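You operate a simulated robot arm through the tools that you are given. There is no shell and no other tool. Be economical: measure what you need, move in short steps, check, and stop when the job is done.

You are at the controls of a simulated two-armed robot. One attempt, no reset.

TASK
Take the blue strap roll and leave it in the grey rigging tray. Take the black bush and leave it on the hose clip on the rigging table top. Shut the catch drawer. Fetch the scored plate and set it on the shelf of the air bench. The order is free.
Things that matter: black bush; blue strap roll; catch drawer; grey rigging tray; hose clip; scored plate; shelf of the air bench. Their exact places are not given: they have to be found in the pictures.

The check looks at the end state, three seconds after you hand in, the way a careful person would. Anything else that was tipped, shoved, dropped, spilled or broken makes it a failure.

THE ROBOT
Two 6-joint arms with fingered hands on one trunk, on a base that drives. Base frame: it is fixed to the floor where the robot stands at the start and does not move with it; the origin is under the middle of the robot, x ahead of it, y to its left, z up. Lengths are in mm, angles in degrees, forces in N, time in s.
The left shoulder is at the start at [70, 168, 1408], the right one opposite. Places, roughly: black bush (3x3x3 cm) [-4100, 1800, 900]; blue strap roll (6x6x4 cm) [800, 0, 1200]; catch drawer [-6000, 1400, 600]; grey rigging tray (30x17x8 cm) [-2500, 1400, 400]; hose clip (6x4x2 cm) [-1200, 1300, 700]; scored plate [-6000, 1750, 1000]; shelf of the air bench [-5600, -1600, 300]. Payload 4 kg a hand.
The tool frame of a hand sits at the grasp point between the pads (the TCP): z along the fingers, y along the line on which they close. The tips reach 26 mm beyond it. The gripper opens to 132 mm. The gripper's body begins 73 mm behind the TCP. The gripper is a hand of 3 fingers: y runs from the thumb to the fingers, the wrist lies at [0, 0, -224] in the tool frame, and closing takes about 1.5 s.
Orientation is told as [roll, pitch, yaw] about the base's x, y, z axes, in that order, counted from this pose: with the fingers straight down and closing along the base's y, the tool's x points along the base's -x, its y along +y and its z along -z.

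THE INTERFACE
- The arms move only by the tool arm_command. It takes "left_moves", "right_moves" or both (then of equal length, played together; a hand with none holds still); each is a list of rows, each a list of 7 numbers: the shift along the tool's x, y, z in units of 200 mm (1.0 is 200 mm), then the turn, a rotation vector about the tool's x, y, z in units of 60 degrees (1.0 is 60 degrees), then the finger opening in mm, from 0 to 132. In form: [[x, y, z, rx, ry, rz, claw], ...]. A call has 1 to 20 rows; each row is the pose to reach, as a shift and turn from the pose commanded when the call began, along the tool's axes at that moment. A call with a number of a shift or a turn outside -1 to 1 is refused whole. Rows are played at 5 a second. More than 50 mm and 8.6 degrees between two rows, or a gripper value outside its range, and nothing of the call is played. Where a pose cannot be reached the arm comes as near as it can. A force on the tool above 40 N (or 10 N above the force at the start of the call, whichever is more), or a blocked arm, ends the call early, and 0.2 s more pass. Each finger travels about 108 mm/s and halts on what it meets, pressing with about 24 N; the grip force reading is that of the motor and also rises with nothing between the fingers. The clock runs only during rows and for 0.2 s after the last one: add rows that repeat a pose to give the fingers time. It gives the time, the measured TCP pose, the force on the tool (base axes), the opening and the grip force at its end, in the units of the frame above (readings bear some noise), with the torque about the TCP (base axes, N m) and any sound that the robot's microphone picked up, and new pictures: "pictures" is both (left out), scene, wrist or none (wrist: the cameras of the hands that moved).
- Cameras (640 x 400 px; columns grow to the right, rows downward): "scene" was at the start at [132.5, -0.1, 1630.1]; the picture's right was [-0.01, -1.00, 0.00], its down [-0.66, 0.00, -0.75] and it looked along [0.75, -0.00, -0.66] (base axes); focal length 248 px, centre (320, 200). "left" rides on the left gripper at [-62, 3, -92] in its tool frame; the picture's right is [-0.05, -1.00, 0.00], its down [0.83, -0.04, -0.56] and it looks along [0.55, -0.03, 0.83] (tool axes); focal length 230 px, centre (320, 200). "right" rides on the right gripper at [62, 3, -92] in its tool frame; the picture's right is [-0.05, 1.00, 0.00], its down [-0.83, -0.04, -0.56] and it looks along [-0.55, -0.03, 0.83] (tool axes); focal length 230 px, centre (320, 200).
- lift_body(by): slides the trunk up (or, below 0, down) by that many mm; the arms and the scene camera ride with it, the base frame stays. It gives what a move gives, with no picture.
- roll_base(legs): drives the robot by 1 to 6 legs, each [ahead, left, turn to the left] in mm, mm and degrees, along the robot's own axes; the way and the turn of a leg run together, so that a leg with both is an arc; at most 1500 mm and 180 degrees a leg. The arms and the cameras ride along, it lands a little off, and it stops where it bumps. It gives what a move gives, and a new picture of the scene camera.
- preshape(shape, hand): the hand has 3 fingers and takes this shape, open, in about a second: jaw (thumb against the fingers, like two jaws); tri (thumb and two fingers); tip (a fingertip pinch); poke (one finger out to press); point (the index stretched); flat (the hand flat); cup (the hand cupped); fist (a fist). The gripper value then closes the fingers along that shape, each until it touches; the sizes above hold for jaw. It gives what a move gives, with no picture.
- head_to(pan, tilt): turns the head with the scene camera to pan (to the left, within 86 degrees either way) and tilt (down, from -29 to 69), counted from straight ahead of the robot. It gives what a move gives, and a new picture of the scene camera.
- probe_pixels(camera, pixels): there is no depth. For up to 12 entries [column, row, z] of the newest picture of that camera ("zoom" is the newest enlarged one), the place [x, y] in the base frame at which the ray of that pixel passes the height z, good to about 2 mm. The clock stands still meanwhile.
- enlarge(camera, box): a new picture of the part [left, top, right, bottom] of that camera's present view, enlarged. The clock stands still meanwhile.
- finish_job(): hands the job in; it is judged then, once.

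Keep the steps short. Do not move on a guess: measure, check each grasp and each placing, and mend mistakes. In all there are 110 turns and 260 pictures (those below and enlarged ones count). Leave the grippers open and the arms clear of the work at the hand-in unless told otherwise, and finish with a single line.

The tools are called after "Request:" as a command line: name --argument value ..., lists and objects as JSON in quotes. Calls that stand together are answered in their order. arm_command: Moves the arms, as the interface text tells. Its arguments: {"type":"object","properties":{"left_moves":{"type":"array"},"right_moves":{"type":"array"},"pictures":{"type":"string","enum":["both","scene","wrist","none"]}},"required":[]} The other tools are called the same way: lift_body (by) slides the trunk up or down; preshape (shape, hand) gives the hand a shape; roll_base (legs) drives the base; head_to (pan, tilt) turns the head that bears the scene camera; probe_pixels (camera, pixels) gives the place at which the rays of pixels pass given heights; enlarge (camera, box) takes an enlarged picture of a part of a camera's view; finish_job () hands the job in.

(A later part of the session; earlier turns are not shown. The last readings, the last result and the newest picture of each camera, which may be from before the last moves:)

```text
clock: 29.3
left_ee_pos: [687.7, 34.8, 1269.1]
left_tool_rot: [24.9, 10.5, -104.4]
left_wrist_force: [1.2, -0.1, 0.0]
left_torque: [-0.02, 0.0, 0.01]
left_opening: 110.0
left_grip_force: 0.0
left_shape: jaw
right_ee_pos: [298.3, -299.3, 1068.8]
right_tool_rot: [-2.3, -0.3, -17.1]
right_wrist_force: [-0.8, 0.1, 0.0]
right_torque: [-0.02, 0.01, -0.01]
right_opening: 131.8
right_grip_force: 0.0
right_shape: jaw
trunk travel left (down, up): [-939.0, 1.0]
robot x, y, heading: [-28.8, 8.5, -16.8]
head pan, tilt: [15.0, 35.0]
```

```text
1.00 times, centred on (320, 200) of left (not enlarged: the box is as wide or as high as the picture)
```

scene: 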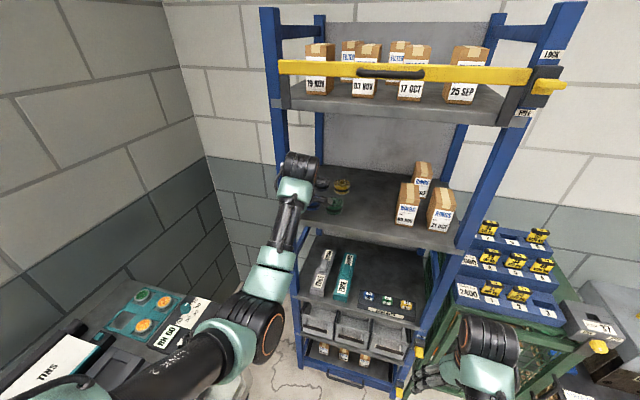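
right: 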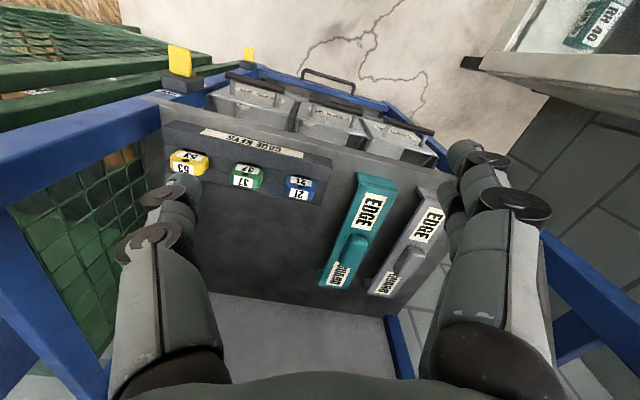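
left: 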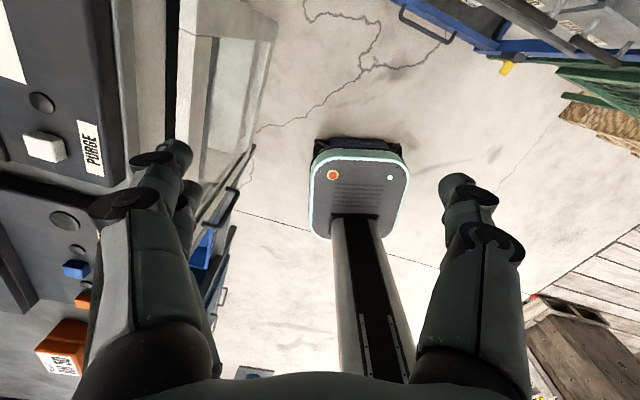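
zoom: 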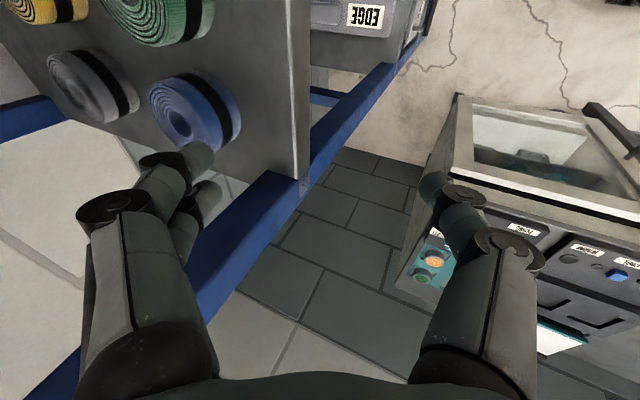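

Roll at about (180,110) in view, as expected. Drive the remaining 130 mm ahead, 3 mm right.

Request:
roll_base --legs '[[129, -3, 0]]'

Request:
enlarge --camera "left" --box '[0, 0, 640, 400]'

Request:
enlarge --camera "scene" --box '[220, 120, 380, 220]'

```text
clock: 30.6
left_ee_pos: [810.2, -5.9, 1268.8]
left_tool_rot: [24.9, 10.4, -104.3]
left_wrist_force: [0.6, 1.0, 0.2]
left_torque: [-0.01, -0.02, 0.0]
left_opening: 110.0
left_grip_force: 0.0
left_shape: jaw
right_ee_pos: [422.6, -338.7, 1068.9]
right_tool_rot: [-2.2, -0.3, -16.9]
right_wrist_force: [-0.1, 0.4, -0.6]
right_torque: [-0.01, 0.0, -0.02]
right_opening: 131.9
right_grip_force: 0.2
right_shape: jaw
trunk travel left (down, up): [-939.0, 1.0]
robot x, y, heading: [92.7, -29.6, -17.2]
head pan, tilt: [15.0, 35.0]
```

scene: 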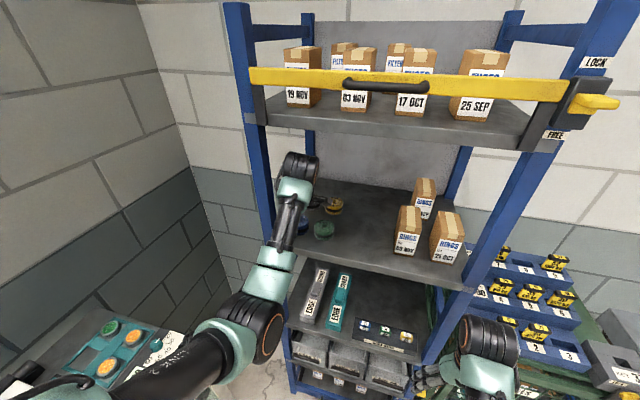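

```text
1.00 times, centred on (320, 200) of left (not enlarged: the box is as wide or as high as the picture)
```

zoom: 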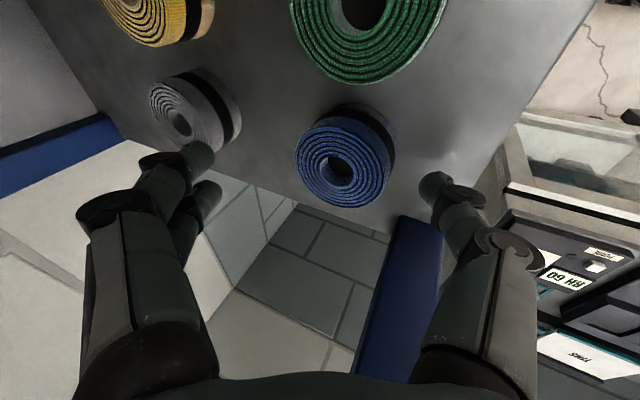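

```text
4.00 times, centred on (300, 170) of scene
```

zoom: 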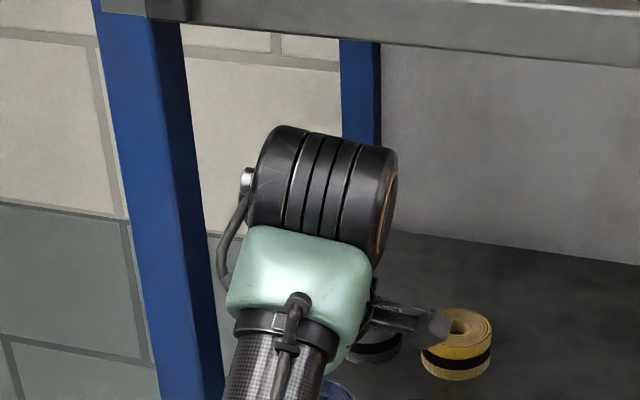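

All clear of the post now. I straighten to vertical while descending 31 mm in four small rows.

Request:
arm_command --left_moves '[[-0.007, -0.016, 0.0345, 0.102, -0.008, 0.017, 110], [-0.014, -0.032, 0.069, 0.204, -0.016, 0.034, 110], [-0.021, -0.048, 0.1035, 0.306, -0.024, 0.051, 110], [-0.028, -0.064, 0.138, 0.408, -0.0315, 0.068, 110], [-0.028, -0.064, 0.138, 0.408, -0.0315, 0.068, 110]]' --pictures "both"

```text
clock: 31.8
left_ee_pos: [813.1, -7.3, 1237.5]
left_tool_rot: [-0.4, 9.4, -108.7]
left_wrist_force: [0.2, 0.3, -0.2]
left_torque: [0.01, -0.01, 0.02]
left_opening: 110.0
left_grip_force: 0.0
left_shape: jaw
right_ee_pos: [425.4, -339.9, 1067.0]
right_tool_rot: [-2.2, -0.3, -16.9]
right_wrist_force: [0.9, -0.8, 0.8]
right_torque: [0.01, 0.01, -0.03]
right_opening: 132.1
right_grip_force: 0.0
right_shape: jaw
trunk travel left (down, up): [-939.0, 1.0]
robot x, y, heading: [93.0, -27.7, -17.1]
head pan, tilt: [15.0, 35.0]
```

scene: 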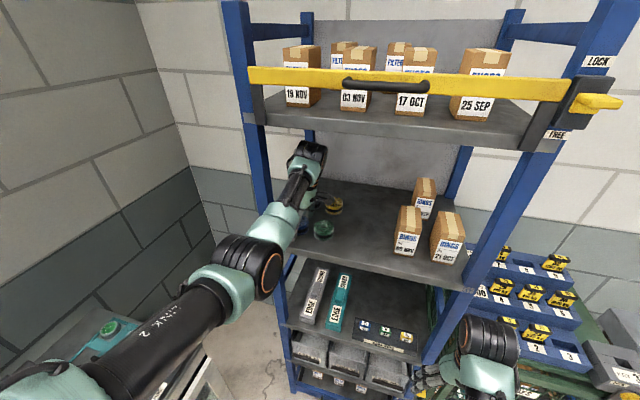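
left: 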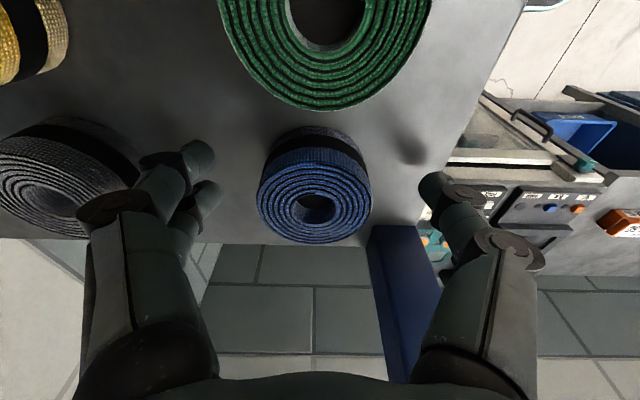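

Roll now lies between thumb and fingers. I measure its top's diameter to fix the height before lowering.

Request:
enlarge --camera "left" --box '[200, 100, 440, 250]'

Request:
probe_pixels --camera "left" --pixels '[[257, 195, 1230], [371, 190, 1230], [314, 208, 1230], [257, 195, 1240], [371, 190, 1240], [314, 208, 1240], [314, 244, 1240], [314, 244, 1230], [320, 131, 1200], [320, 131, 1190]]'

```text
2.67 times, centred on (320, 175) of left
```

zoom: 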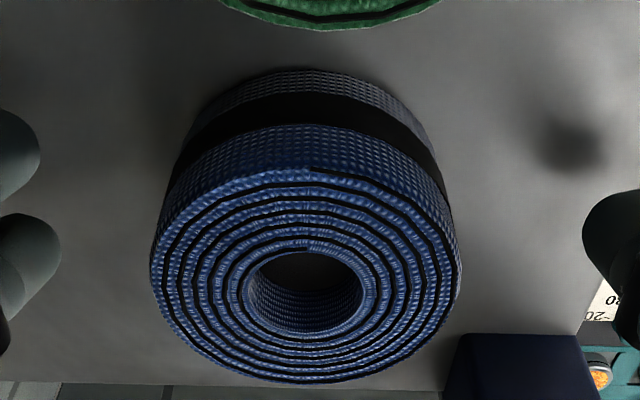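

```text
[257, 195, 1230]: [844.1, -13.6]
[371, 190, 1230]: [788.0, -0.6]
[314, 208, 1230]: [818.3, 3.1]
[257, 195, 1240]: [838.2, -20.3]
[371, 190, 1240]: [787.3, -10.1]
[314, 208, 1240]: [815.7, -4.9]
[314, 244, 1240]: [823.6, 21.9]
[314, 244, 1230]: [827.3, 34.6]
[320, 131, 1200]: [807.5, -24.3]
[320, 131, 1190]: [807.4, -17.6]
```

The top is at z≈1229, centre ≈[818,3], so the shelf is ≈1189. I shift 6 mm left, lower 12 mm, then close.

Request:
arm_command --left_moves '[[0.01, 0.004, 0.032, 0, 0, 0, 110], [0.02, 0.009, 0.064, 0, 0, 0, 110], [0.02, 0.009, 0.064, 0, 0, 0, 110]]' --pictures "wrist"

```text
clock: 32.6
left_ee_pos: [814.4, -3.0, 1226.7]
left_tool_rot: [-0.2, 9.5, -108.7]
left_wrist_force: [-3.5, -1.7, 12.1]
left_torque: [-0.49, -0.68, -0.21]
left_opening: 109.6
left_grip_force: 0.0
left_shape: jaw
right_ee_pos: [423.5, -341.2, 1067.7]
right_tool_rot: [-2.1, -0.3, -17.0]
right_wrist_force: [0.9, -0.6, -0.4]
right_torque: [-0.01, 0.01, -0.03]
right_opening: 131.9
right_grip_force: 0.1
right_shape: jaw
trunk travel left (down, up): [-939.0, 1.0]
robot x, y, heading: [94.5, -27.3, -16.9]
head pan, tilt: [15.0, 35.0]
```

left: 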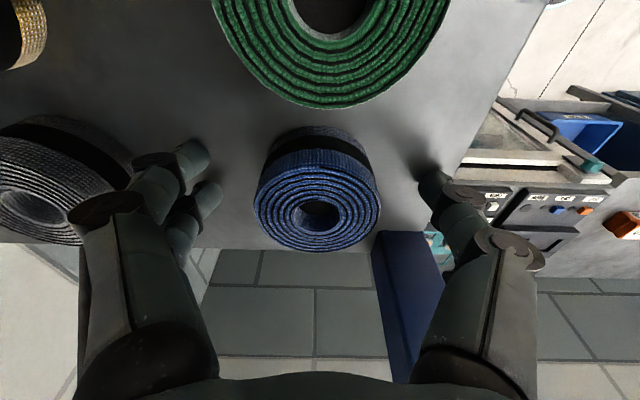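

The tips touch the shelf (12 N). I raise 4 mm and close.

Request:
arm_command --left_moves '[[0.0035, 0, -0.022, 0, 0, 0, 108], [0.0035, 0, -0.022, 0, 0, 0, 90], [0.0035, 0, -0.022, 0, 0, 0, 75], [0.0035, 0, -0.022, 0, 0, 0, 60], [0.0035, 0, -0.022, 0, 0, 0, 50], [0.0035, 0, -0.022, 0, 0, 0, 45], [0.0035, 0, -0.022, 0, 0, 0, 45], [0.0035, 0, -0.022, 0, 0, 0, 45]]' --pictures "wrist"

```text
clock: 34.4
left_ee_pos: [816.6, -1.8, 1228.7]
left_tool_rot: [-0.4, 9.5, -108.7]
left_wrist_force: [2.1, -0.2, 7.7]
left_torque: [-0.17, -0.36, 0.04]
left_opening: 52.1
left_grip_force: 24.1
left_shape: jaw
right_ee_pos: [424.7, -341.4, 1068.3]
right_tool_rot: [-2.1, -0.2, -16.9]
right_wrist_force: [-0.5, 0.8, 0.2]
right_torque: [0.02, 0.0, -0.02]
right_opening: 131.9
right_grip_force: 0.1
right_shape: jaw
trunk travel left (down, up): [-939.0, 1.0]
robot x, y, heading: [92.2, -26.3, -16.9]
head pan, tilt: [15.0, 35.0]
```

left: 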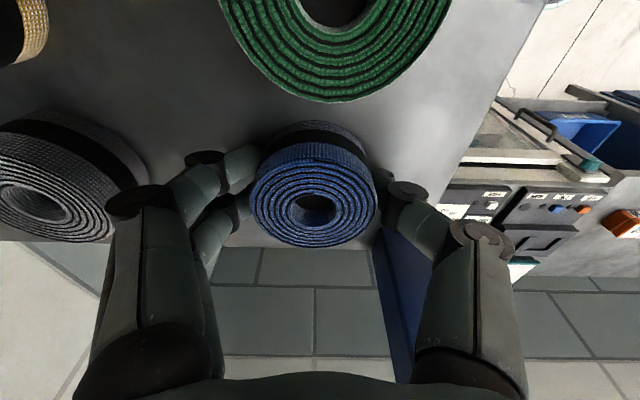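

Gripped (52 mm, 24 N). I lift 24 mm and check.

Request:
arm_command --left_moves '[[0.01, 0, -0.06, 0, 0, 0, 45], [0.02, 0, -0.12, 0, 0, 0, 45], [0.02, 0, -0.12, 0, 0, 0, 45]]' --pictures "both"

```text
clock: 35.2
left_ee_pos: [818.9, -2.1, 1253.6]
left_tool_rot: [-0.5, 9.4, -108.9]
left_wrist_force: [-0.4, 0.1, -1.5]
left_torque: [0.01, 0.0, -0.01]
left_opening: 51.8
left_grip_force: 24.1
left_shape: jaw
right_ee_pos: [426.1, -340.8, 1067.0]
right_tool_rot: [-2.2, -0.1, -16.9]
right_wrist_force: [-0.5, 0.7, 0.7]
right_torque: [-0.02, -0.01, -0.02]
right_opening: 131.9
right_grip_force: 0.0
right_shape: jaw
trunk travel left (down, up): [-939.0, 1.0]
robot x, y, heading: [94.1, -30.1, -16.9]
head pan, tilt: [15.0, 35.0]
```

scene: 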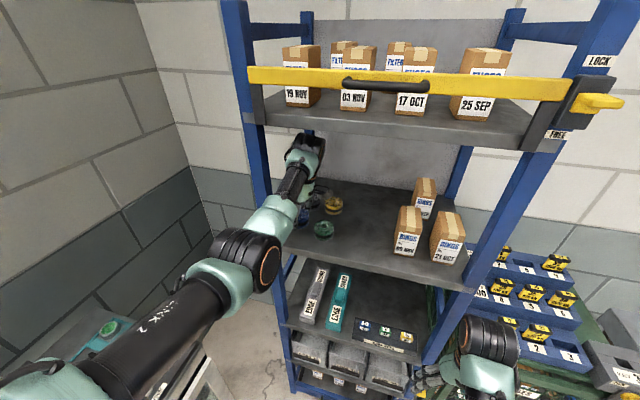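
left: 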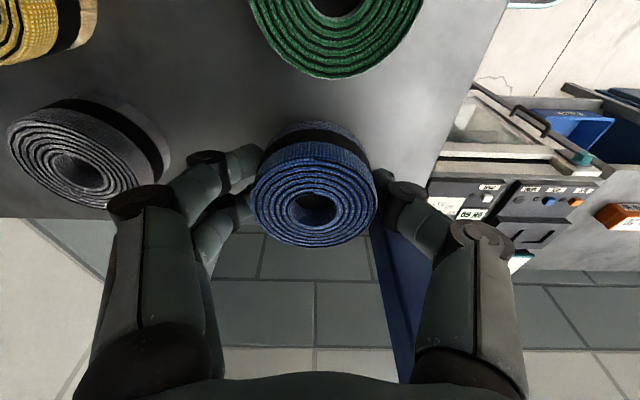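

The roll is held, lifted clear. I back straight out 350 mm.

Request:
roll_base --legs '[[-350, 0, 0]]'

Request:
head_to --pan 80 --tilt 35

Request:
head_to --pan -80 --tilt 35

```text
clock: 37.4
left_ee_pos: [496.1, 95.6, 1250.3]
left_tool_rot: [-0.6, 9.4, -108.8]
left_wrist_force: [0.8, -0.6, -1.3]
left_torque: [0.01, 0.01, -0.03]
left_opening: 51.6
left_grip_force: 23.5
left_shape: jaw
right_ee_pos: [103.2, -243.0, 1065.5]
right_tool_rot: [-2.2, 0.0, -16.9]
right_wrist_force: [0.3, 0.5, -1.0]
right_torque: [-0.02, 0.04, 0.0]
right_opening: 131.9
right_grip_force: 0.0
right_shape: jaw
trunk travel left (down, up): [-939.0, 1.0]
robot x, y, heading: [-230.5, 70.4, -17.1]
head pan, tilt: [15.0, 35.0]
```

scene: 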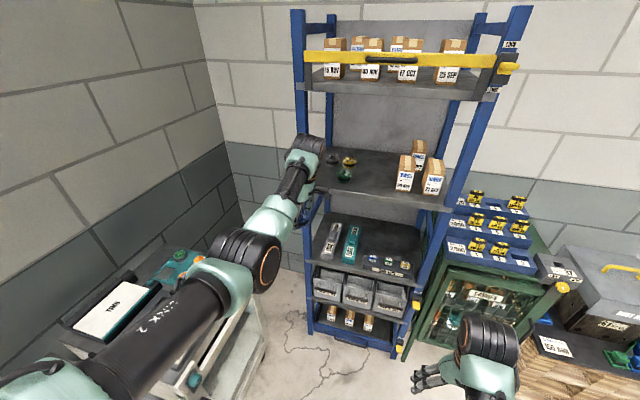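

```text
clock: 38.7
left_ee_pos: [494.8, 94.4, 1253.7]
left_tool_rot: [-0.7, 9.6, -108.8]
left_wrist_force: [-0.2, 0.1, -2.3]
left_torque: [0.0, 0.02, 0.01]
left_opening: 51.7
left_grip_force: 23.5
left_shape: jaw
right_ee_pos: [101.3, -243.4, 1067.3]
right_tool_rot: [-2.1, -0.1, -17.0]
right_wrist_force: [0.7, 1.0, 0.5]
right_torque: [-0.01, -0.03, -0.01]
right_opening: 131.9
right_grip_force: 0.1
right_shape: jaw
trunk travel left (down, up): [-939.0, 1.0]
robot x, y, heading: [-230.5, 73.4, -17.3]
head pan, tilt: [80.0, 35.0]
```

scene: 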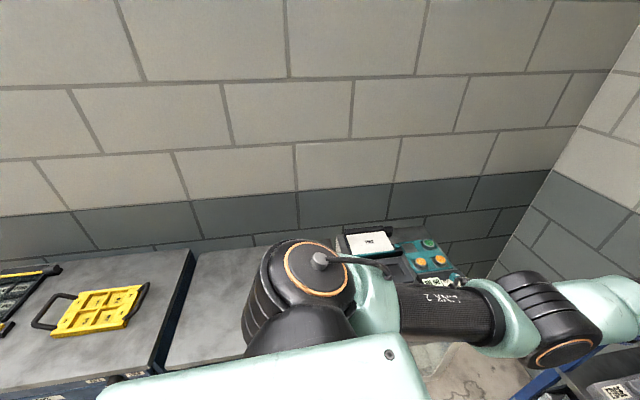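

```text
clock: 41.2
left_ee_pos: [494.4, 95.8, 1252.8]
left_tool_rot: [-0.6, 9.5, -108.8]
left_wrist_force: [0.9, 0.1, -0.9]
left_torque: [-0.03, -0.03, 0.02]
left_opening: 51.7
left_grip_force: 23.7
left_shape: jaw
right_ee_pos: [101.0, -242.4, 1066.4]
right_tool_rot: [-2.2, -0.1, -17.0]
right_wrist_force: [0.5, -0.8, -0.6]
right_torque: [-0.01, -0.01, 0.02]
right_opening: 132.3
right_grip_force: 0.1
right_shape: jaw
trunk travel left (down, up): [-939.0, 1.0]
robot x, y, heading: [-226.2, 70.3, -16.9]
head pan, tilt: [-80.0, 35.0]
```

scene: 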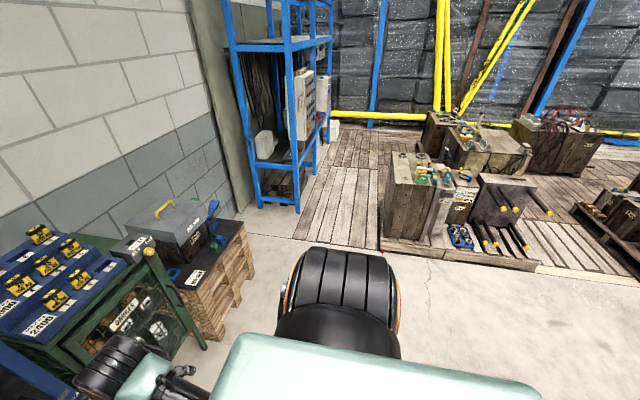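

The roll is held; now I tuck the left hand in and down (180 mm back, 200 mm down) for driving.

Request:
arm_command --left_moves '[[0, -0.13, 0.14, 0, 0, 0, 45], [0, -0.26, 0.28, 0, 0, 0, 45], [0, -0.39, 0.43, 0, 0, 0, 45], [0, -0.52, 0.57, 0, 0, 0, 45], [0, -0.65, 0.71, 0, 0, 0, 45], [0, -0.78, 0.86, 0, 0, 0, 45], [0, -0.9, 1.0, 0, 0, 0, 45], [0, -0.9, 1.0, 0, 0, 0, 45]]' --pictures "none"

Request:
roll_base --legs '[[0, -350, 0], [0, 0, -70]]'

```text
clock: 43.0
left_ee_pos: [334.0, 184.3, 1056.7]
left_tool_rot: [-0.5, 9.6, -108.7]
left_wrist_force: [0.3, 0.5, -1.4]
left_torque: [-0.02, -0.02, -0.03]
left_opening: 51.4
left_grip_force: 23.6
left_shape: jaw
right_ee_pos: [101.9, -242.6, 1066.3]
right_tool_rot: [-2.2, -0.1, -17.0]
right_wrist_force: [0.5, 0.2, -0.3]
right_torque: [-0.01, 0.02, 0.01]
right_opening: 131.8
right_grip_force: 0.0
right_shape: jaw
trunk travel left (down, up): [-939.0, 1.0]
robot x, y, heading: [-230.3, 76.2, -17.0]
head pan, tilt: [-80.0, 35.0]
```

```text
clock: 48.2
left_ee_pos: [-21.0, -743.2, 1057.9]
left_tool_rot: [-0.6, 9.4, -177.7]
left_wrist_force: [-0.3, -0.9, -1.2]
left_torque: [0.04, -0.03, 0.0]
left_opening: 51.3
left_grip_force: 24.5
left_shape: jaw
right_ee_pos: [-502.3, -680.7, 1066.3]
right_tool_rot: [-2.2, 0.0, -86.0]
right_wrist_force: [-0.5, 0.0, 0.0]
right_torque: [0.0, -0.01, -0.01]
right_opening: 131.6
right_grip_force: 0.0
right_shape: jaw
trunk travel left (down, up): [-939.0, 1.0]
robot x, y, heading: [-326.2, -259.9, -85.6]
head pan, tilt: [-80.0, 35.0]
```

scene: 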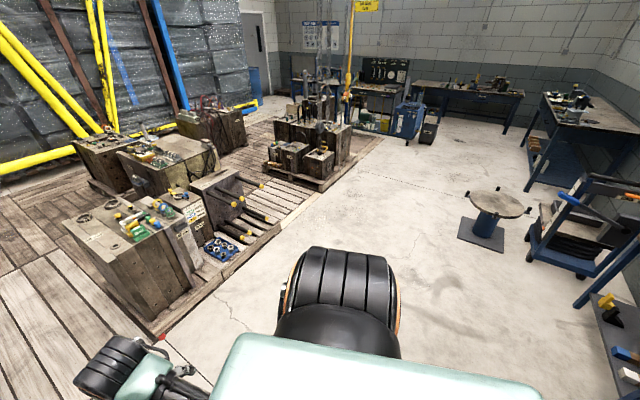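

Clear corridor seen toward -x. I turn a further 94° right to face it.

Request:
roll_base --legs '[[0, 0, -94]]'

Request:
head_to --pan -35 --tilt 30

```text
clock: 52.5
left_ee_pos: [-823.2, -554.6, 1057.0]
left_tool_rot: [-0.6, 9.5, 90.7]
left_wrist_force: [0.3, 0.4, -1.2]
left_torque: [-0.01, 0.04, 0.0]
left_opening: 50.9
left_grip_force: 24.7
left_shape: jaw
right_ee_pos: [-747.1, -73.3, 1067.0]
right_tool_rot: [-2.3, -0.1, -177.5]
right_wrist_force: [-0.3, -0.7, 0.2]
right_torque: [-0.02, -0.02, 0.01]
right_opening: 131.9
right_grip_force: 0.1
right_shape: jaw
trunk travel left (down, up): [-939.0, 1.0]
robot x, y, heading: [-327.0, -254.5, -177.2]
head pan, tilt: [-80.0, 35.0]
```

scene: 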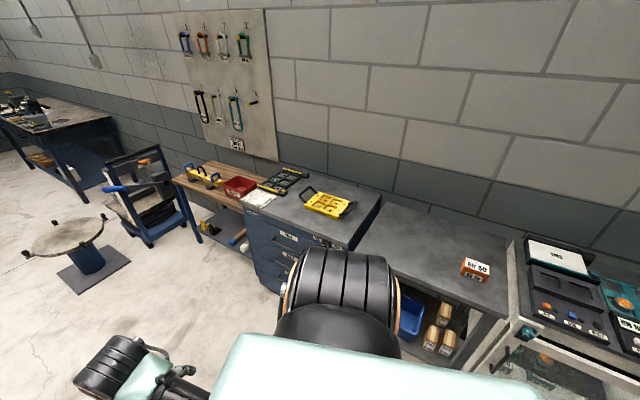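

```text
clock: 53.7
left_ee_pos: [-823.4, -554.3, 1057.3]
left_tool_rot: [-0.6, 9.5, 90.8]
left_wrist_force: [-0.2, 0.5, -1.7]
left_torque: [-0.01, 0.02, 0.01]
left_opening: 50.9
left_grip_force: 24.2
left_shape: jaw
right_ee_pos: [-747.7, -72.7, 1067.2]
right_tool_rot: [-2.3, 0.0, -177.5]
right_wrist_force: [-1.0, -0.5, 0.2]
right_torque: [-0.01, -0.03, 0.02]
right_opening: 131.8
right_grip_force: 0.0
right_shape: jaw
trunk travel left (down, up): [-939.0, 1.0]
robot x, y, heading: [-327.9, -256.4, -177.7]
head pan, tilt: [-35.0, 30.0]
```

scene: 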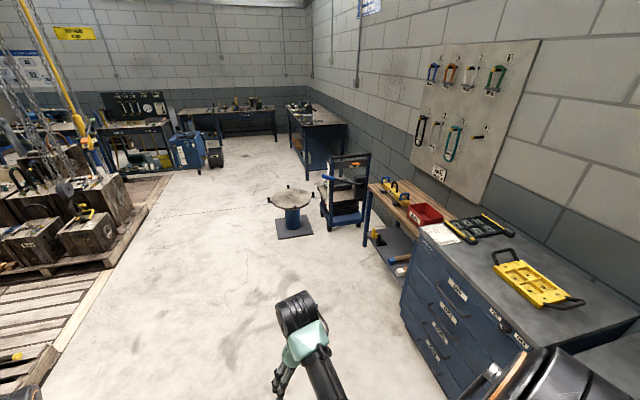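

I enlarge the places of interest: the cart/wood bench, and the back tables.

Request:
enlarge --camera "scene" --box '[300, 140, 540, 290]'

Request:
enlarge --camera "scene" --box '[80, 80, 360, 240]'

Request:
probe_pixels --camera "scene" --pixels '[[292, 238, 0], [345, 228, 0], [405, 300, 0], [440, 390, 0], [367, 245, 0], [310, 180, 0], [275, 140, 0], [128, 200, 0], [20, 390, 0], [95, 270, 0]]'

```text
2.67 times, centred on (420, 215) of scene
```

zoom: 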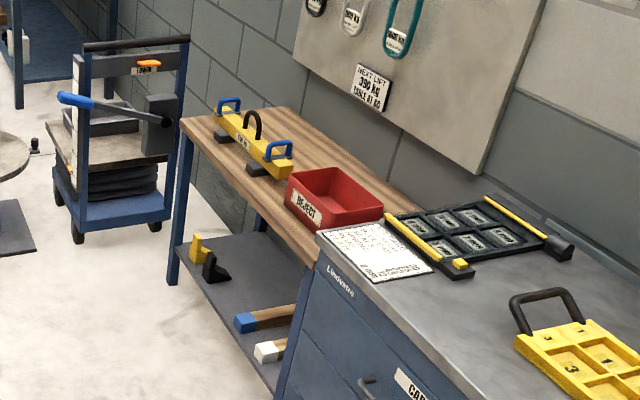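

```text
2.29 times, centred on (220, 160) of scene
```

zoom: 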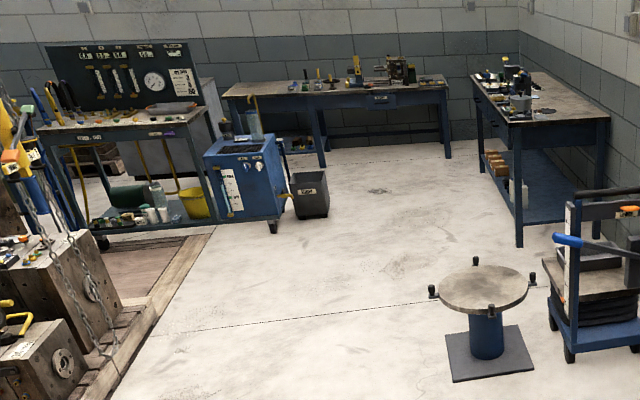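

```text
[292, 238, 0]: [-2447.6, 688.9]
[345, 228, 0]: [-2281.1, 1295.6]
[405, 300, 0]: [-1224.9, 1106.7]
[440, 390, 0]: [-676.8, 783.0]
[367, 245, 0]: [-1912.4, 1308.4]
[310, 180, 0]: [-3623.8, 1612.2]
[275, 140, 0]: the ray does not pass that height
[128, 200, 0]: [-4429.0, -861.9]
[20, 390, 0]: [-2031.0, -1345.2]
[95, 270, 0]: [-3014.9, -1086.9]
```

The wood bench is near x -1300…-1900, y≥1100; the cart (likely holding the tray) near (-2250,1300). I drive to about (-1600, 250) for a closer look.

Request:
roll_base --legs '[[1270, -500, 0]]'

Request:
head_to --pan -80 --tilt 30

Request:
head_to --pan -45 --tilt 35

```text
clock: 60.5
left_ee_pos: [-2117.6, -83.8, 1058.0]
left_tool_rot: [-0.4, 9.5, 89.6]
left_wrist_force: [0.0, -0.1, -1.4]
left_torque: [0.01, 0.01, 0.05]
left_opening: 50.8
left_grip_force: 24.6
left_shape: jaw
right_ee_pos: [-2030.6, 395.0, 1066.8]
right_tool_rot: [-2.2, -0.2, -178.5]
right_wrist_force: [-0.2, 0.3, -0.3]
right_torque: [-0.01, 0.05, -0.01]
right_opening: 131.8
right_grip_force: 0.0
right_shape: jaw
trunk travel left (down, up): [-939.0, 1.0]
robot x, y, heading: [-1620.6, 203.3, -178.4]
head pan, tilt: [-35.0, 30.0]
```

scene: 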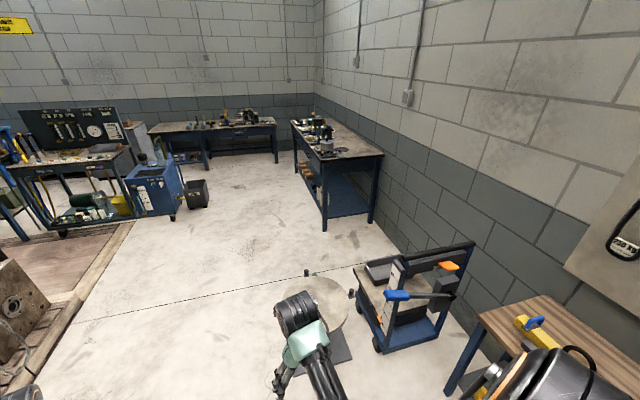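

```text
clock: 61.6
left_ee_pos: [-2116.3, -83.6, 1057.4]
left_tool_rot: [-0.6, 9.6, 89.6]
left_wrist_force: [-0.5, -0.2, -1.3]
left_torque: [-0.04, -0.01, 0.0]
left_opening: 51.1
left_grip_force: 23.4
left_shape: jaw
right_ee_pos: [-2031.2, 395.2, 1067.6]
right_tool_rot: [-2.3, -0.2, -178.6]
right_wrist_force: [-1.0, 0.7, 1.4]
right_torque: [0.03, 0.03, 0.01]
right_opening: 131.8
right_grip_force: 0.1
right_shape: jaw
trunk travel left (down, up): [-939.0, 1.0]
robot x, y, heading: [-1614.1, 201.8, -178.4]
head pan, tilt: [-80.0, 30.0]
```

scene: 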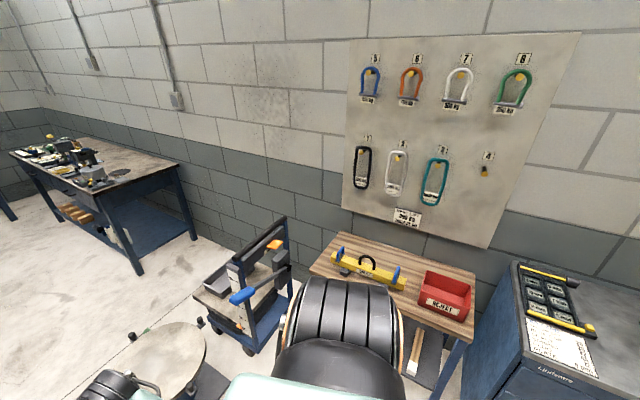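

```text
clock: 62.6
left_ee_pos: [-2117.9, -84.3, 1056.1]
left_tool_rot: [-0.6, 9.5, 89.6]
left_wrist_force: [0.0, -0.7, -1.0]
left_torque: [0.01, 0.03, 0.02]
left_opening: 51.0
left_grip_force: 24.2
left_shape: jaw
right_ee_pos: [-2032.0, 395.2, 1067.6]
right_tool_rot: [-2.2, -0.1, -178.6]
right_wrist_force: [0.5, -0.7, -0.5]
right_torque: [0.0, 0.03, -0.02]
right_opening: 131.8
right_grip_force: 0.0
right_shape: jaw
trunk travel left (down, up): [-939.0, 1.0]
robot x, y, heading: [-1618.3, 206.8, -178.5]
head pan, tilt: [-45.0, 35.0]
```

scene: 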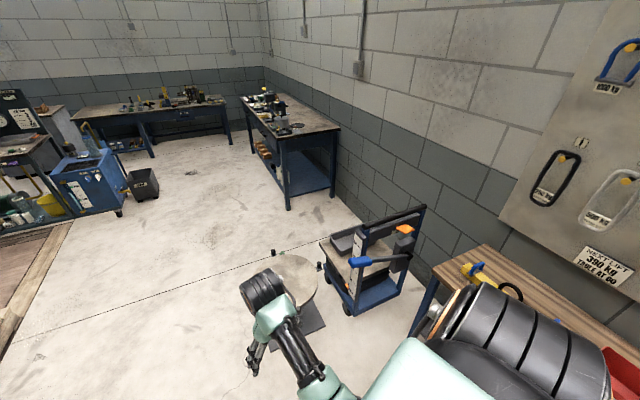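

Request:
enlarge --camera "scene" --box '[300, 190, 460, 320]'

Request:
probe_pixels --camera "scene" --pixels '[[345, 243, 400], [345, 243, 450], [330, 240, 400], [322, 240, 350], [350, 315, 0], [345, 308, 0], [395, 296, 0], [322, 268, 100], [325, 325, 0], [273, 318, 0]]'

```text
3.08 times, centred on (380, 255) of scene
```

zoom: 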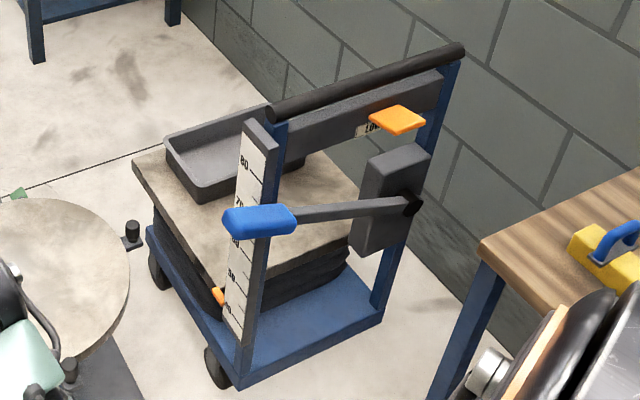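

```text
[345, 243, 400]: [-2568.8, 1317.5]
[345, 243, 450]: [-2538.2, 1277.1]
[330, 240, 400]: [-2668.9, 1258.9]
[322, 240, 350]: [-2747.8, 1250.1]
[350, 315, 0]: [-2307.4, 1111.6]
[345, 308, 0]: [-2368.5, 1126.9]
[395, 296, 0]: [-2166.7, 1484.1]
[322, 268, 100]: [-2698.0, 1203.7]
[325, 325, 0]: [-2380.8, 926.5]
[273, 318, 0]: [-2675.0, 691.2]
```

The grey tray sits on the lift cart at about (-2570,1310); the round stool (~(-2500,800)) stands in front. I go round to about (-2950,650) and face it diagonally.

Request:
roll_base --legs '[[1360, 0, 0], [0, -430, 0], [0, 0, -120]]'

Request:
head_to --pan 0 --tilt 50

```text
clock: 71.3
left_ee_pos: [-3547.1, 259.7, 1055.8]
left_tool_rot: [-0.6, 9.4, 79.6]
left_wrist_force: [0.0, 0.0, -1.1]
left_torque: [0.04, -0.02, 0.0]
left_opening: 50.8
left_grip_force: 24.1
left_shape: jaw
right_ee_pos: [-3379.4, 715.9, 1066.4]
right_tool_rot: [-2.5, 0.0, 171.4]
right_wrist_force: [-0.3, -1.2, -0.2]
right_torque: [0.02, 0.01, -0.02]
right_opening: 131.5
right_grip_force: 0.1
right_shape: jaw
trunk travel left (down, up): [-939.0, 1.0]
robot x, y, heading: [-3003.7, 457.3, 171.4]
head pan, tilt: [-45.0, 35.0]
stopped in leg 2: the robot was blocked; the commanded pose is now the measured one
```

scene: 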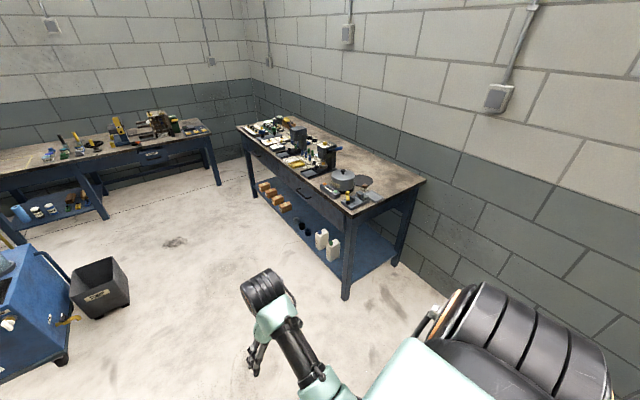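

```text
clock: 72.5
left_ee_pos: [-3545.3, 261.9, 1057.3]
left_tool_rot: [-0.6, 9.4, 79.6]
left_wrist_force: [1.2, 0.4, -1.1]
left_torque: [0.02, 0.01, 0.01]
left_opening: 51.2
left_grip_force: 24.0
left_shape: jaw
right_ee_pos: [-3378.3, 716.9, 1066.3]
right_tool_rot: [-2.1, -0.1, 171.5]
right_wrist_force: [0.5, -0.9, 0.3]
right_torque: [0.03, 0.0, -0.03]
right_opening: 131.9
right_grip_force: 0.1
right_shape: jaw
trunk travel left (down, up): [-939.0, 1.0]
robot x, y, heading: [-3003.7, 457.4, 171.1]
head pan, tilt: [0.0, 50.0]
```

scene: 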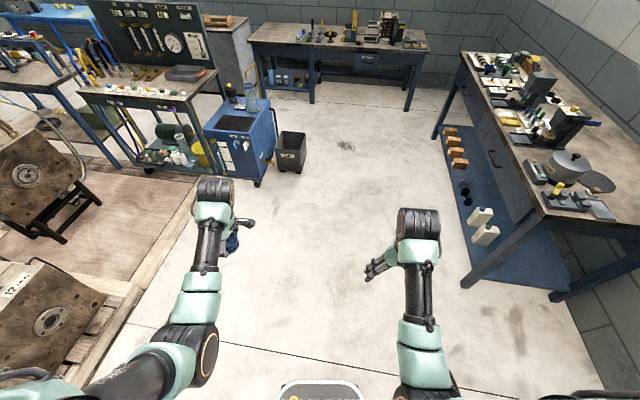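

Blocked: the base's rear touched the stool's foot plate. I move ahead 250 mm away from it, then look at the stool.

Request:
roll_base --legs '[[250, 60, 0]]'

Request:
roll_base --legs '[[0, 0, -70]]'

Request:
head_to --pan -60 --tilt 45

```text
clock: 74.3
left_ee_pos: [-3805.2, 241.7, 1058.7]
left_tool_rot: [-0.4, 9.6, 79.5]
left_wrist_force: [0.2, 0.3, -1.2]
left_torque: [0.02, 0.0, -0.04]
left_opening: 51.2
left_grip_force: 23.9
left_shape: jaw
right_ee_pos: [-3635.9, 697.1, 1067.5]
right_tool_rot: [-2.3, -0.3, 171.4]
right_wrist_force: [0.4, 0.4, 0.2]
right_torque: [-0.01, 0.03, 0.03]
right_opening: 131.8
right_grip_force: 0.1
right_shape: jaw
trunk travel left (down, up): [-939.0, 1.0]
robot x, y, heading: [-3265.8, 433.5, 171.3]
head pan, tilt: [0.0, 50.0]
```

scene: 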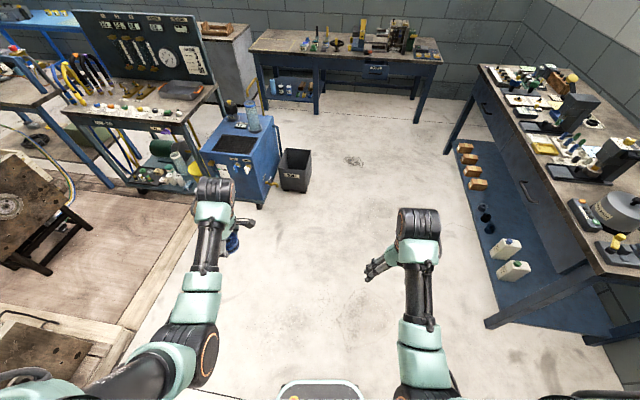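

```text
clock: 77.8
left_ee_pos: [-3638.7, 872.4, 1057.4]
left_tool_rot: [-0.6, 9.3, 10.2]
left_wrist_force: [-0.5, 0.4, -1.9]
left_torque: [0.01, 0.01, 0.03]
left_opening: 51.0
left_grip_force: 23.8
left_shape: jaw
right_ee_pos: [-3151.9, 875.5, 1068.2]
right_tool_rot: [-2.2, -0.1, 102.0]
right_wrist_force: [-0.7, 0.5, -0.1]
right_torque: [-0.02, 0.0, 0.01]
right_opening: 132.0
right_grip_force: 0.1
right_shape: jaw
trunk travel left (down, up): [-939.0, 1.0]
robot x, y, heading: [-3266.6, 432.6, 102.0]
head pan, tilt: [0.0, 50.0]
```

scene: 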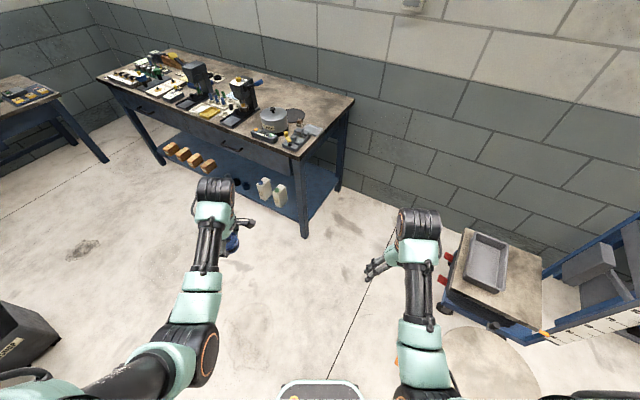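

```text
clock: 79.0
left_ee_pos: [-3638.5, 873.6, 1057.2]
left_tool_rot: [-0.6, 9.5, 10.2]
left_wrist_force: [0.0, -0.1, -1.7]
left_torque: [0.0, -0.01, 0.02]
left_opening: 50.7
left_grip_force: 24.0
left_shape: jaw
right_ee_pos: [-3152.5, 876.6, 1065.5]
right_tool_rot: [-2.2, 0.0, 102.0]
right_wrist_force: [0.1, 0.7, -0.5]
right_torque: [-0.02, 0.0, -0.03]
right_opening: 132.1
right_grip_force: 0.1
right_shape: jaw
trunk travel left (down, up): [-939.0, 1.0]
robot x, y, heading: [-3265.7, 435.5, 101.9]
head pan, tilt: [-60.0, 45.0]
```

scene: 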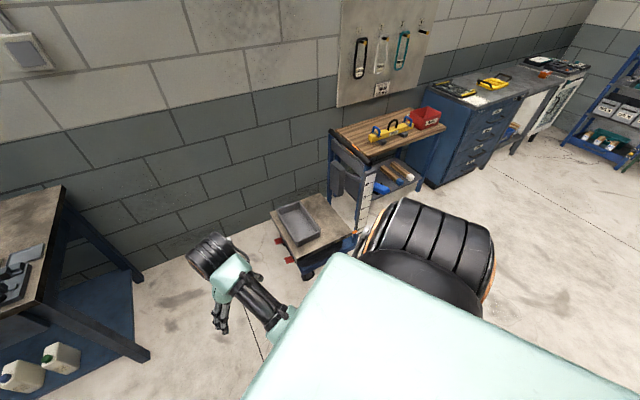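

The tray is in view at (300,222). I measure it and the cart and stool.

Request:
enlarge --camera "scene" --box '[250, 170, 370, 290]'

Request:
head_to --pan -35 --tilt 50

Request:
enlarge --camera "scene" --box '[300, 200, 460, 300]'

```text
3.33 times, centred on (310, 230) of scene
```

zoom: 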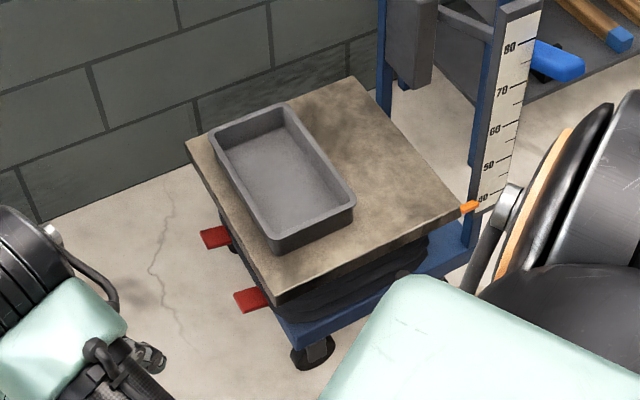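

```text
clock: 79.9
left_ee_pos: [-3638.4, 872.5, 1056.6]
left_tool_rot: [-0.6, 9.5, 10.1]
left_wrist_force: [0.0, -0.8, -1.2]
left_torque: [0.01, -0.01, 0.01]
left_opening: 50.9
left_grip_force: 24.1
left_shape: jaw
right_ee_pos: [-3151.4, 875.4, 1067.2]
right_tool_rot: [-2.2, -0.1, 102.0]
right_wrist_force: [-0.4, -0.3, -0.2]
right_torque: [0.02, 0.01, -0.01]
right_opening: 132.1
right_grip_force: 0.0
right_shape: jaw
trunk travel left (down, up): [-939.0, 1.0]
robot x, y, heading: [-3268.1, 435.9, 102.0]
head pan, tilt: [-35.0, 50.0]
```

scene: 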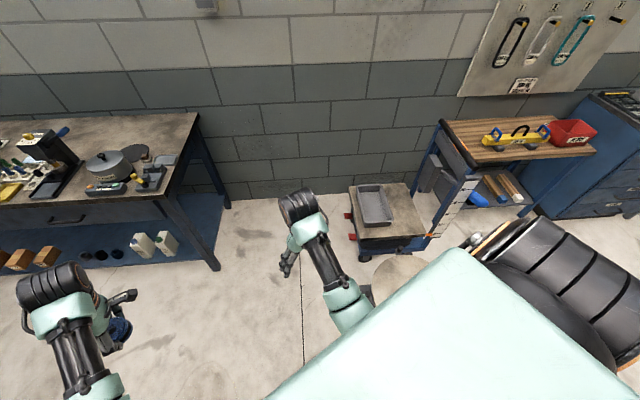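

```text
4.00 times, centred on (380, 250) of scene
```

zoom: 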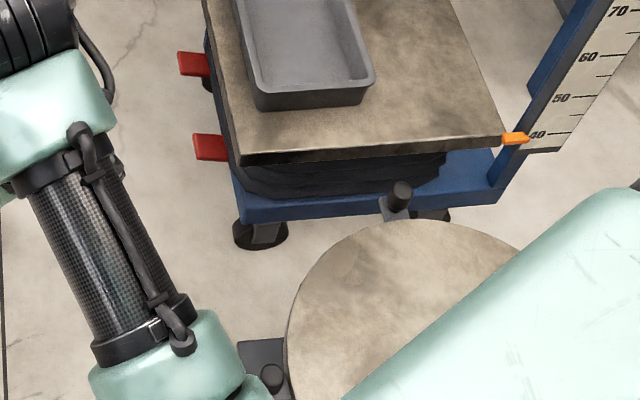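

Request:
probe_pixels --camera "scene" --pixels '[[363, 223, 480], [393, 219, 480], [358, 185, 480], [383, 184, 480], [376, 204, 480], [359, 241, 400], [426, 236, 400], [350, 187, 400], [218, 268, 0], [222, 205, 0], [372, 290, 450], [405, 258, 450]]'

```text
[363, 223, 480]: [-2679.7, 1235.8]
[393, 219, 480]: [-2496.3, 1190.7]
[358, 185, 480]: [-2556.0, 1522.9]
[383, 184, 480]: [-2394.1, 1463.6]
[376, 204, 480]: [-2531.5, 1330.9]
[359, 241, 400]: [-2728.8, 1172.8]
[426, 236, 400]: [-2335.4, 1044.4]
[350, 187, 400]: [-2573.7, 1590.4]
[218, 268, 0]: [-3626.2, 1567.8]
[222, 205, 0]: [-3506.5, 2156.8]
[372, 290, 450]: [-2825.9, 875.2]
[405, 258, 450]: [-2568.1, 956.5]
```

Scale reads 40, so the platform is at z≈400, rim ≈480; tray centre ≈(-2531,1353). I'll stand at about (-3180,1080) facing +x: turn right 102°, then slide left.

Request:
roll_base --legs '[[0, 0, -102], [0, 645, 0]]'

Request:
head_to --pan 12 --tilt 60

```text
clock: 87.9
left_ee_pos: [-2757.9, 1367.0, 1057.3]
left_tool_rot: [-0.5, 9.5, -92.1]
left_wrist_force: [-0.1, -0.2, -1.1]
left_torque: [0.03, 0.04, 0.0]
left_opening: 50.5
left_grip_force: 24.2
left_shape: jaw
right_ee_pos: [-2858.9, 891.4, 1065.9]
right_tool_rot: [-2.2, -0.1, -0.3]
right_wrist_force: [-0.6, -0.2, 0.3]
right_torque: [0.03, 0.0, 0.01]
right_opening: 131.9
right_grip_force: 0.0
right_shape: jaw
trunk travel left (down, up): [-939.0, 1.0]
robot x, y, heading: [-3261.5, 1096.5, -0.2]
head pan, tilt: [-35.0, 50.0]
```

scene: 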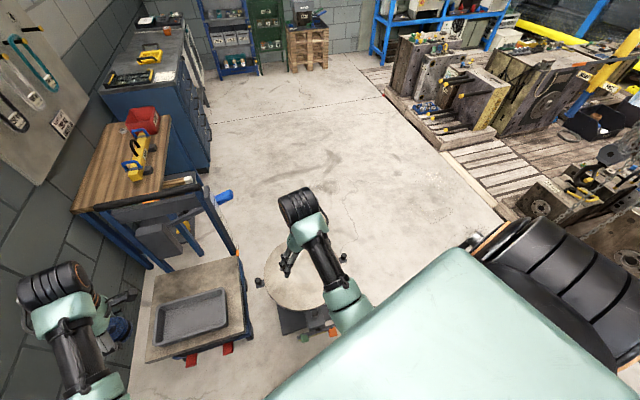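

```text
clock: 89.1
left_ee_pos: [-2759.2, 1369.1, 1055.9]
left_tool_rot: [-0.5, 9.5, -92.1]
left_wrist_force: [0.2, -0.2, -1.3]
left_torque: [0.05, -0.01, 0.03]
left_opening: 50.3
left_grip_force: 24.0
left_shape: jaw
right_ee_pos: [-2857.3, 893.1, 1067.4]
right_tool_rot: [-2.2, -0.1, -0.2]
right_wrist_force: [-0.2, -0.4, -0.1]
right_torque: [0.01, -0.01, 0.03]
right_opening: 131.9
right_grip_force: 0.0
right_shape: jaw
trunk travel left (down, up): [-939.0, 1.0]
robot x, y, heading: [-3264.3, 1097.8, -0.2]
head pan, tilt: [12.0, 60.0]
```

scene: 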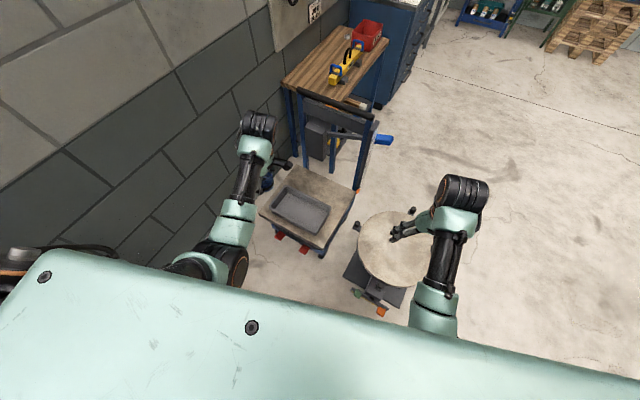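

Request:
enlarge --camera "scene" --box '[240, 150, 420, 310]'

Request:
probe_pixels --camera "scene" --pixels '[[292, 188, 480], [331, 207, 480], [273, 210, 480], [312, 231, 480], [302, 209, 480], [302, 211, 404], [355, 270, 0], [380, 312, 0], [393, 212, 380], [360, 245, 380]]'

```text
2.50 times, centred on (330, 230) of scene
```

zoom: 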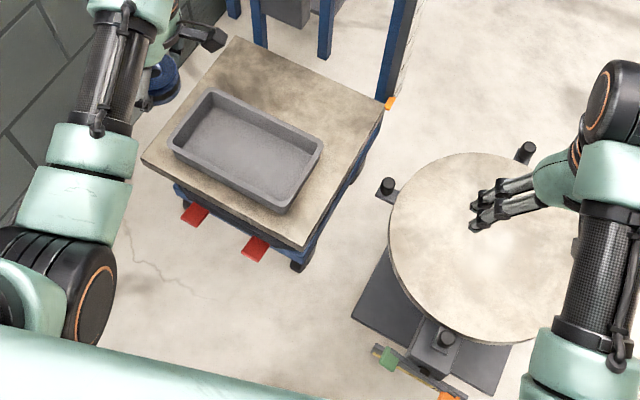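

```text
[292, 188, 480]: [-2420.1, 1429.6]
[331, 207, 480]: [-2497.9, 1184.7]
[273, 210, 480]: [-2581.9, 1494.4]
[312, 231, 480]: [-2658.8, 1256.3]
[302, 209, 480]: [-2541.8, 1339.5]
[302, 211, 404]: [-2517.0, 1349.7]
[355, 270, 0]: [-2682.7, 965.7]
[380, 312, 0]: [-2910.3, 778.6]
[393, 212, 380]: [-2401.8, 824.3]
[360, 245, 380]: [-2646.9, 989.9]
```

Tray centre ≈(-2540,1341). I drive ahead 120 mm, and move the right hand 80 mm inward to clear the stool before lowering the trunk.

Request:
roll_base --legs '[[120, 0, 0]]'

Request:
arm_command --right_moves '[[0, 0.1, 0, 0, 0, 0, 100], [0, 0.2, 0, 0, 0, 0, 80], [0, 0.3, 0, 0, 0, 0, 60], [0, 0.4, 0, 0, 0, 0, 60]]' --left_moves '[[0, 0, 0, 0, 0, 0, 45], [0, 0, 0, 0, 0, 0, 45], [0, 0, 0, 0, 0, 0, 45], [0, 0, 0, 0, 0, 0, 45]]' --pictures "scene"

```text
clock: 90.3
left_ee_pos: [-2639.9, 1368.7, 1057.4]
left_tool_rot: [-0.4, 9.6, -92.2]
left_wrist_force: [0.1, -0.1, -1.2]
left_torque: [-0.01, 0.01, -0.02]
left_opening: 50.4
left_grip_force: 24.0
left_shape: jaw
right_ee_pos: [-2741.3, 891.5, 1067.7]
right_tool_rot: [-2.2, -0.2, -0.3]
right_wrist_force: [-0.1, 0.3, 0.8]
right_torque: [0.0, -0.02, 0.01]
right_opening: 131.9
right_grip_force: 0.1
right_shape: jaw
trunk travel left (down, up): [-939.0, 1.0]
robot x, y, heading: [-3142.7, 1095.8, -0.2]
head pan, tilt: [12.0, 60.0]
```

scene: 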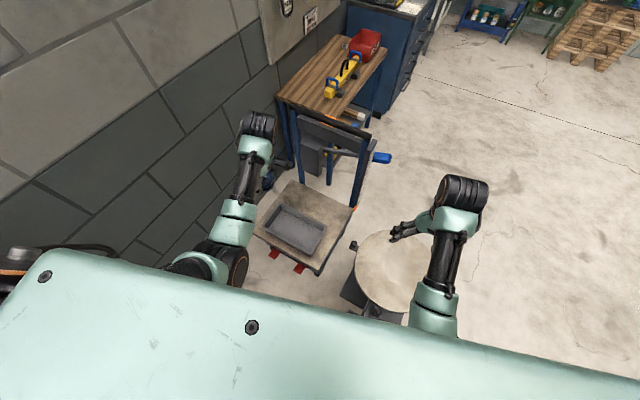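

```text
clock: 91.0
left_ee_pos: [-2637.2, 1367.4, 1058.1]
left_tool_rot: [-0.7, 9.5, -92.1]
left_wrist_force: [-0.2, -0.8, -2.2]
left_torque: [-0.01, 0.01, 0.01]
left_opening: 50.4
left_grip_force: 24.4
left_shape: jaw
right_ee_pos: [-2732.5, 852.0, 1060.4]
right_tool_rot: [-13.0, -0.5, -0.5]
right_wrist_force: [-0.3, -0.7, -0.3]
right_torque: [0.01, 0.0, 0.0]
right_opening: 60.7
right_grip_force: 0.0
right_shape: jaw
right hand out of reach, approached as far as the arm can: row 3
trunk travel left (down, up): [-939.0, 1.0]
robot x, y, heading: [-3147.0, 1098.4, -0.4]
head pan, tilt: [12.0, 60.0]
stopped in row 3 (right hand): the arm was blocked; the commanded pose is now the measured one
```

scene: 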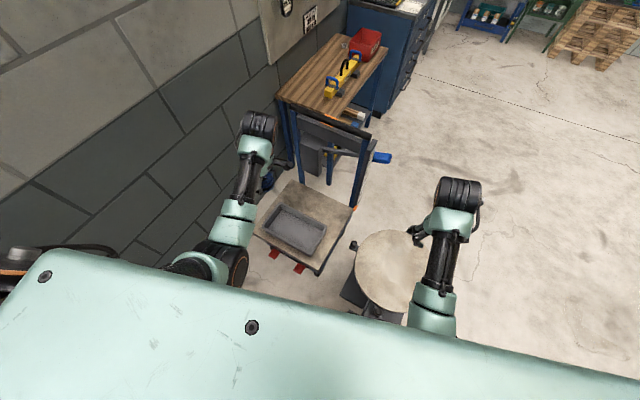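

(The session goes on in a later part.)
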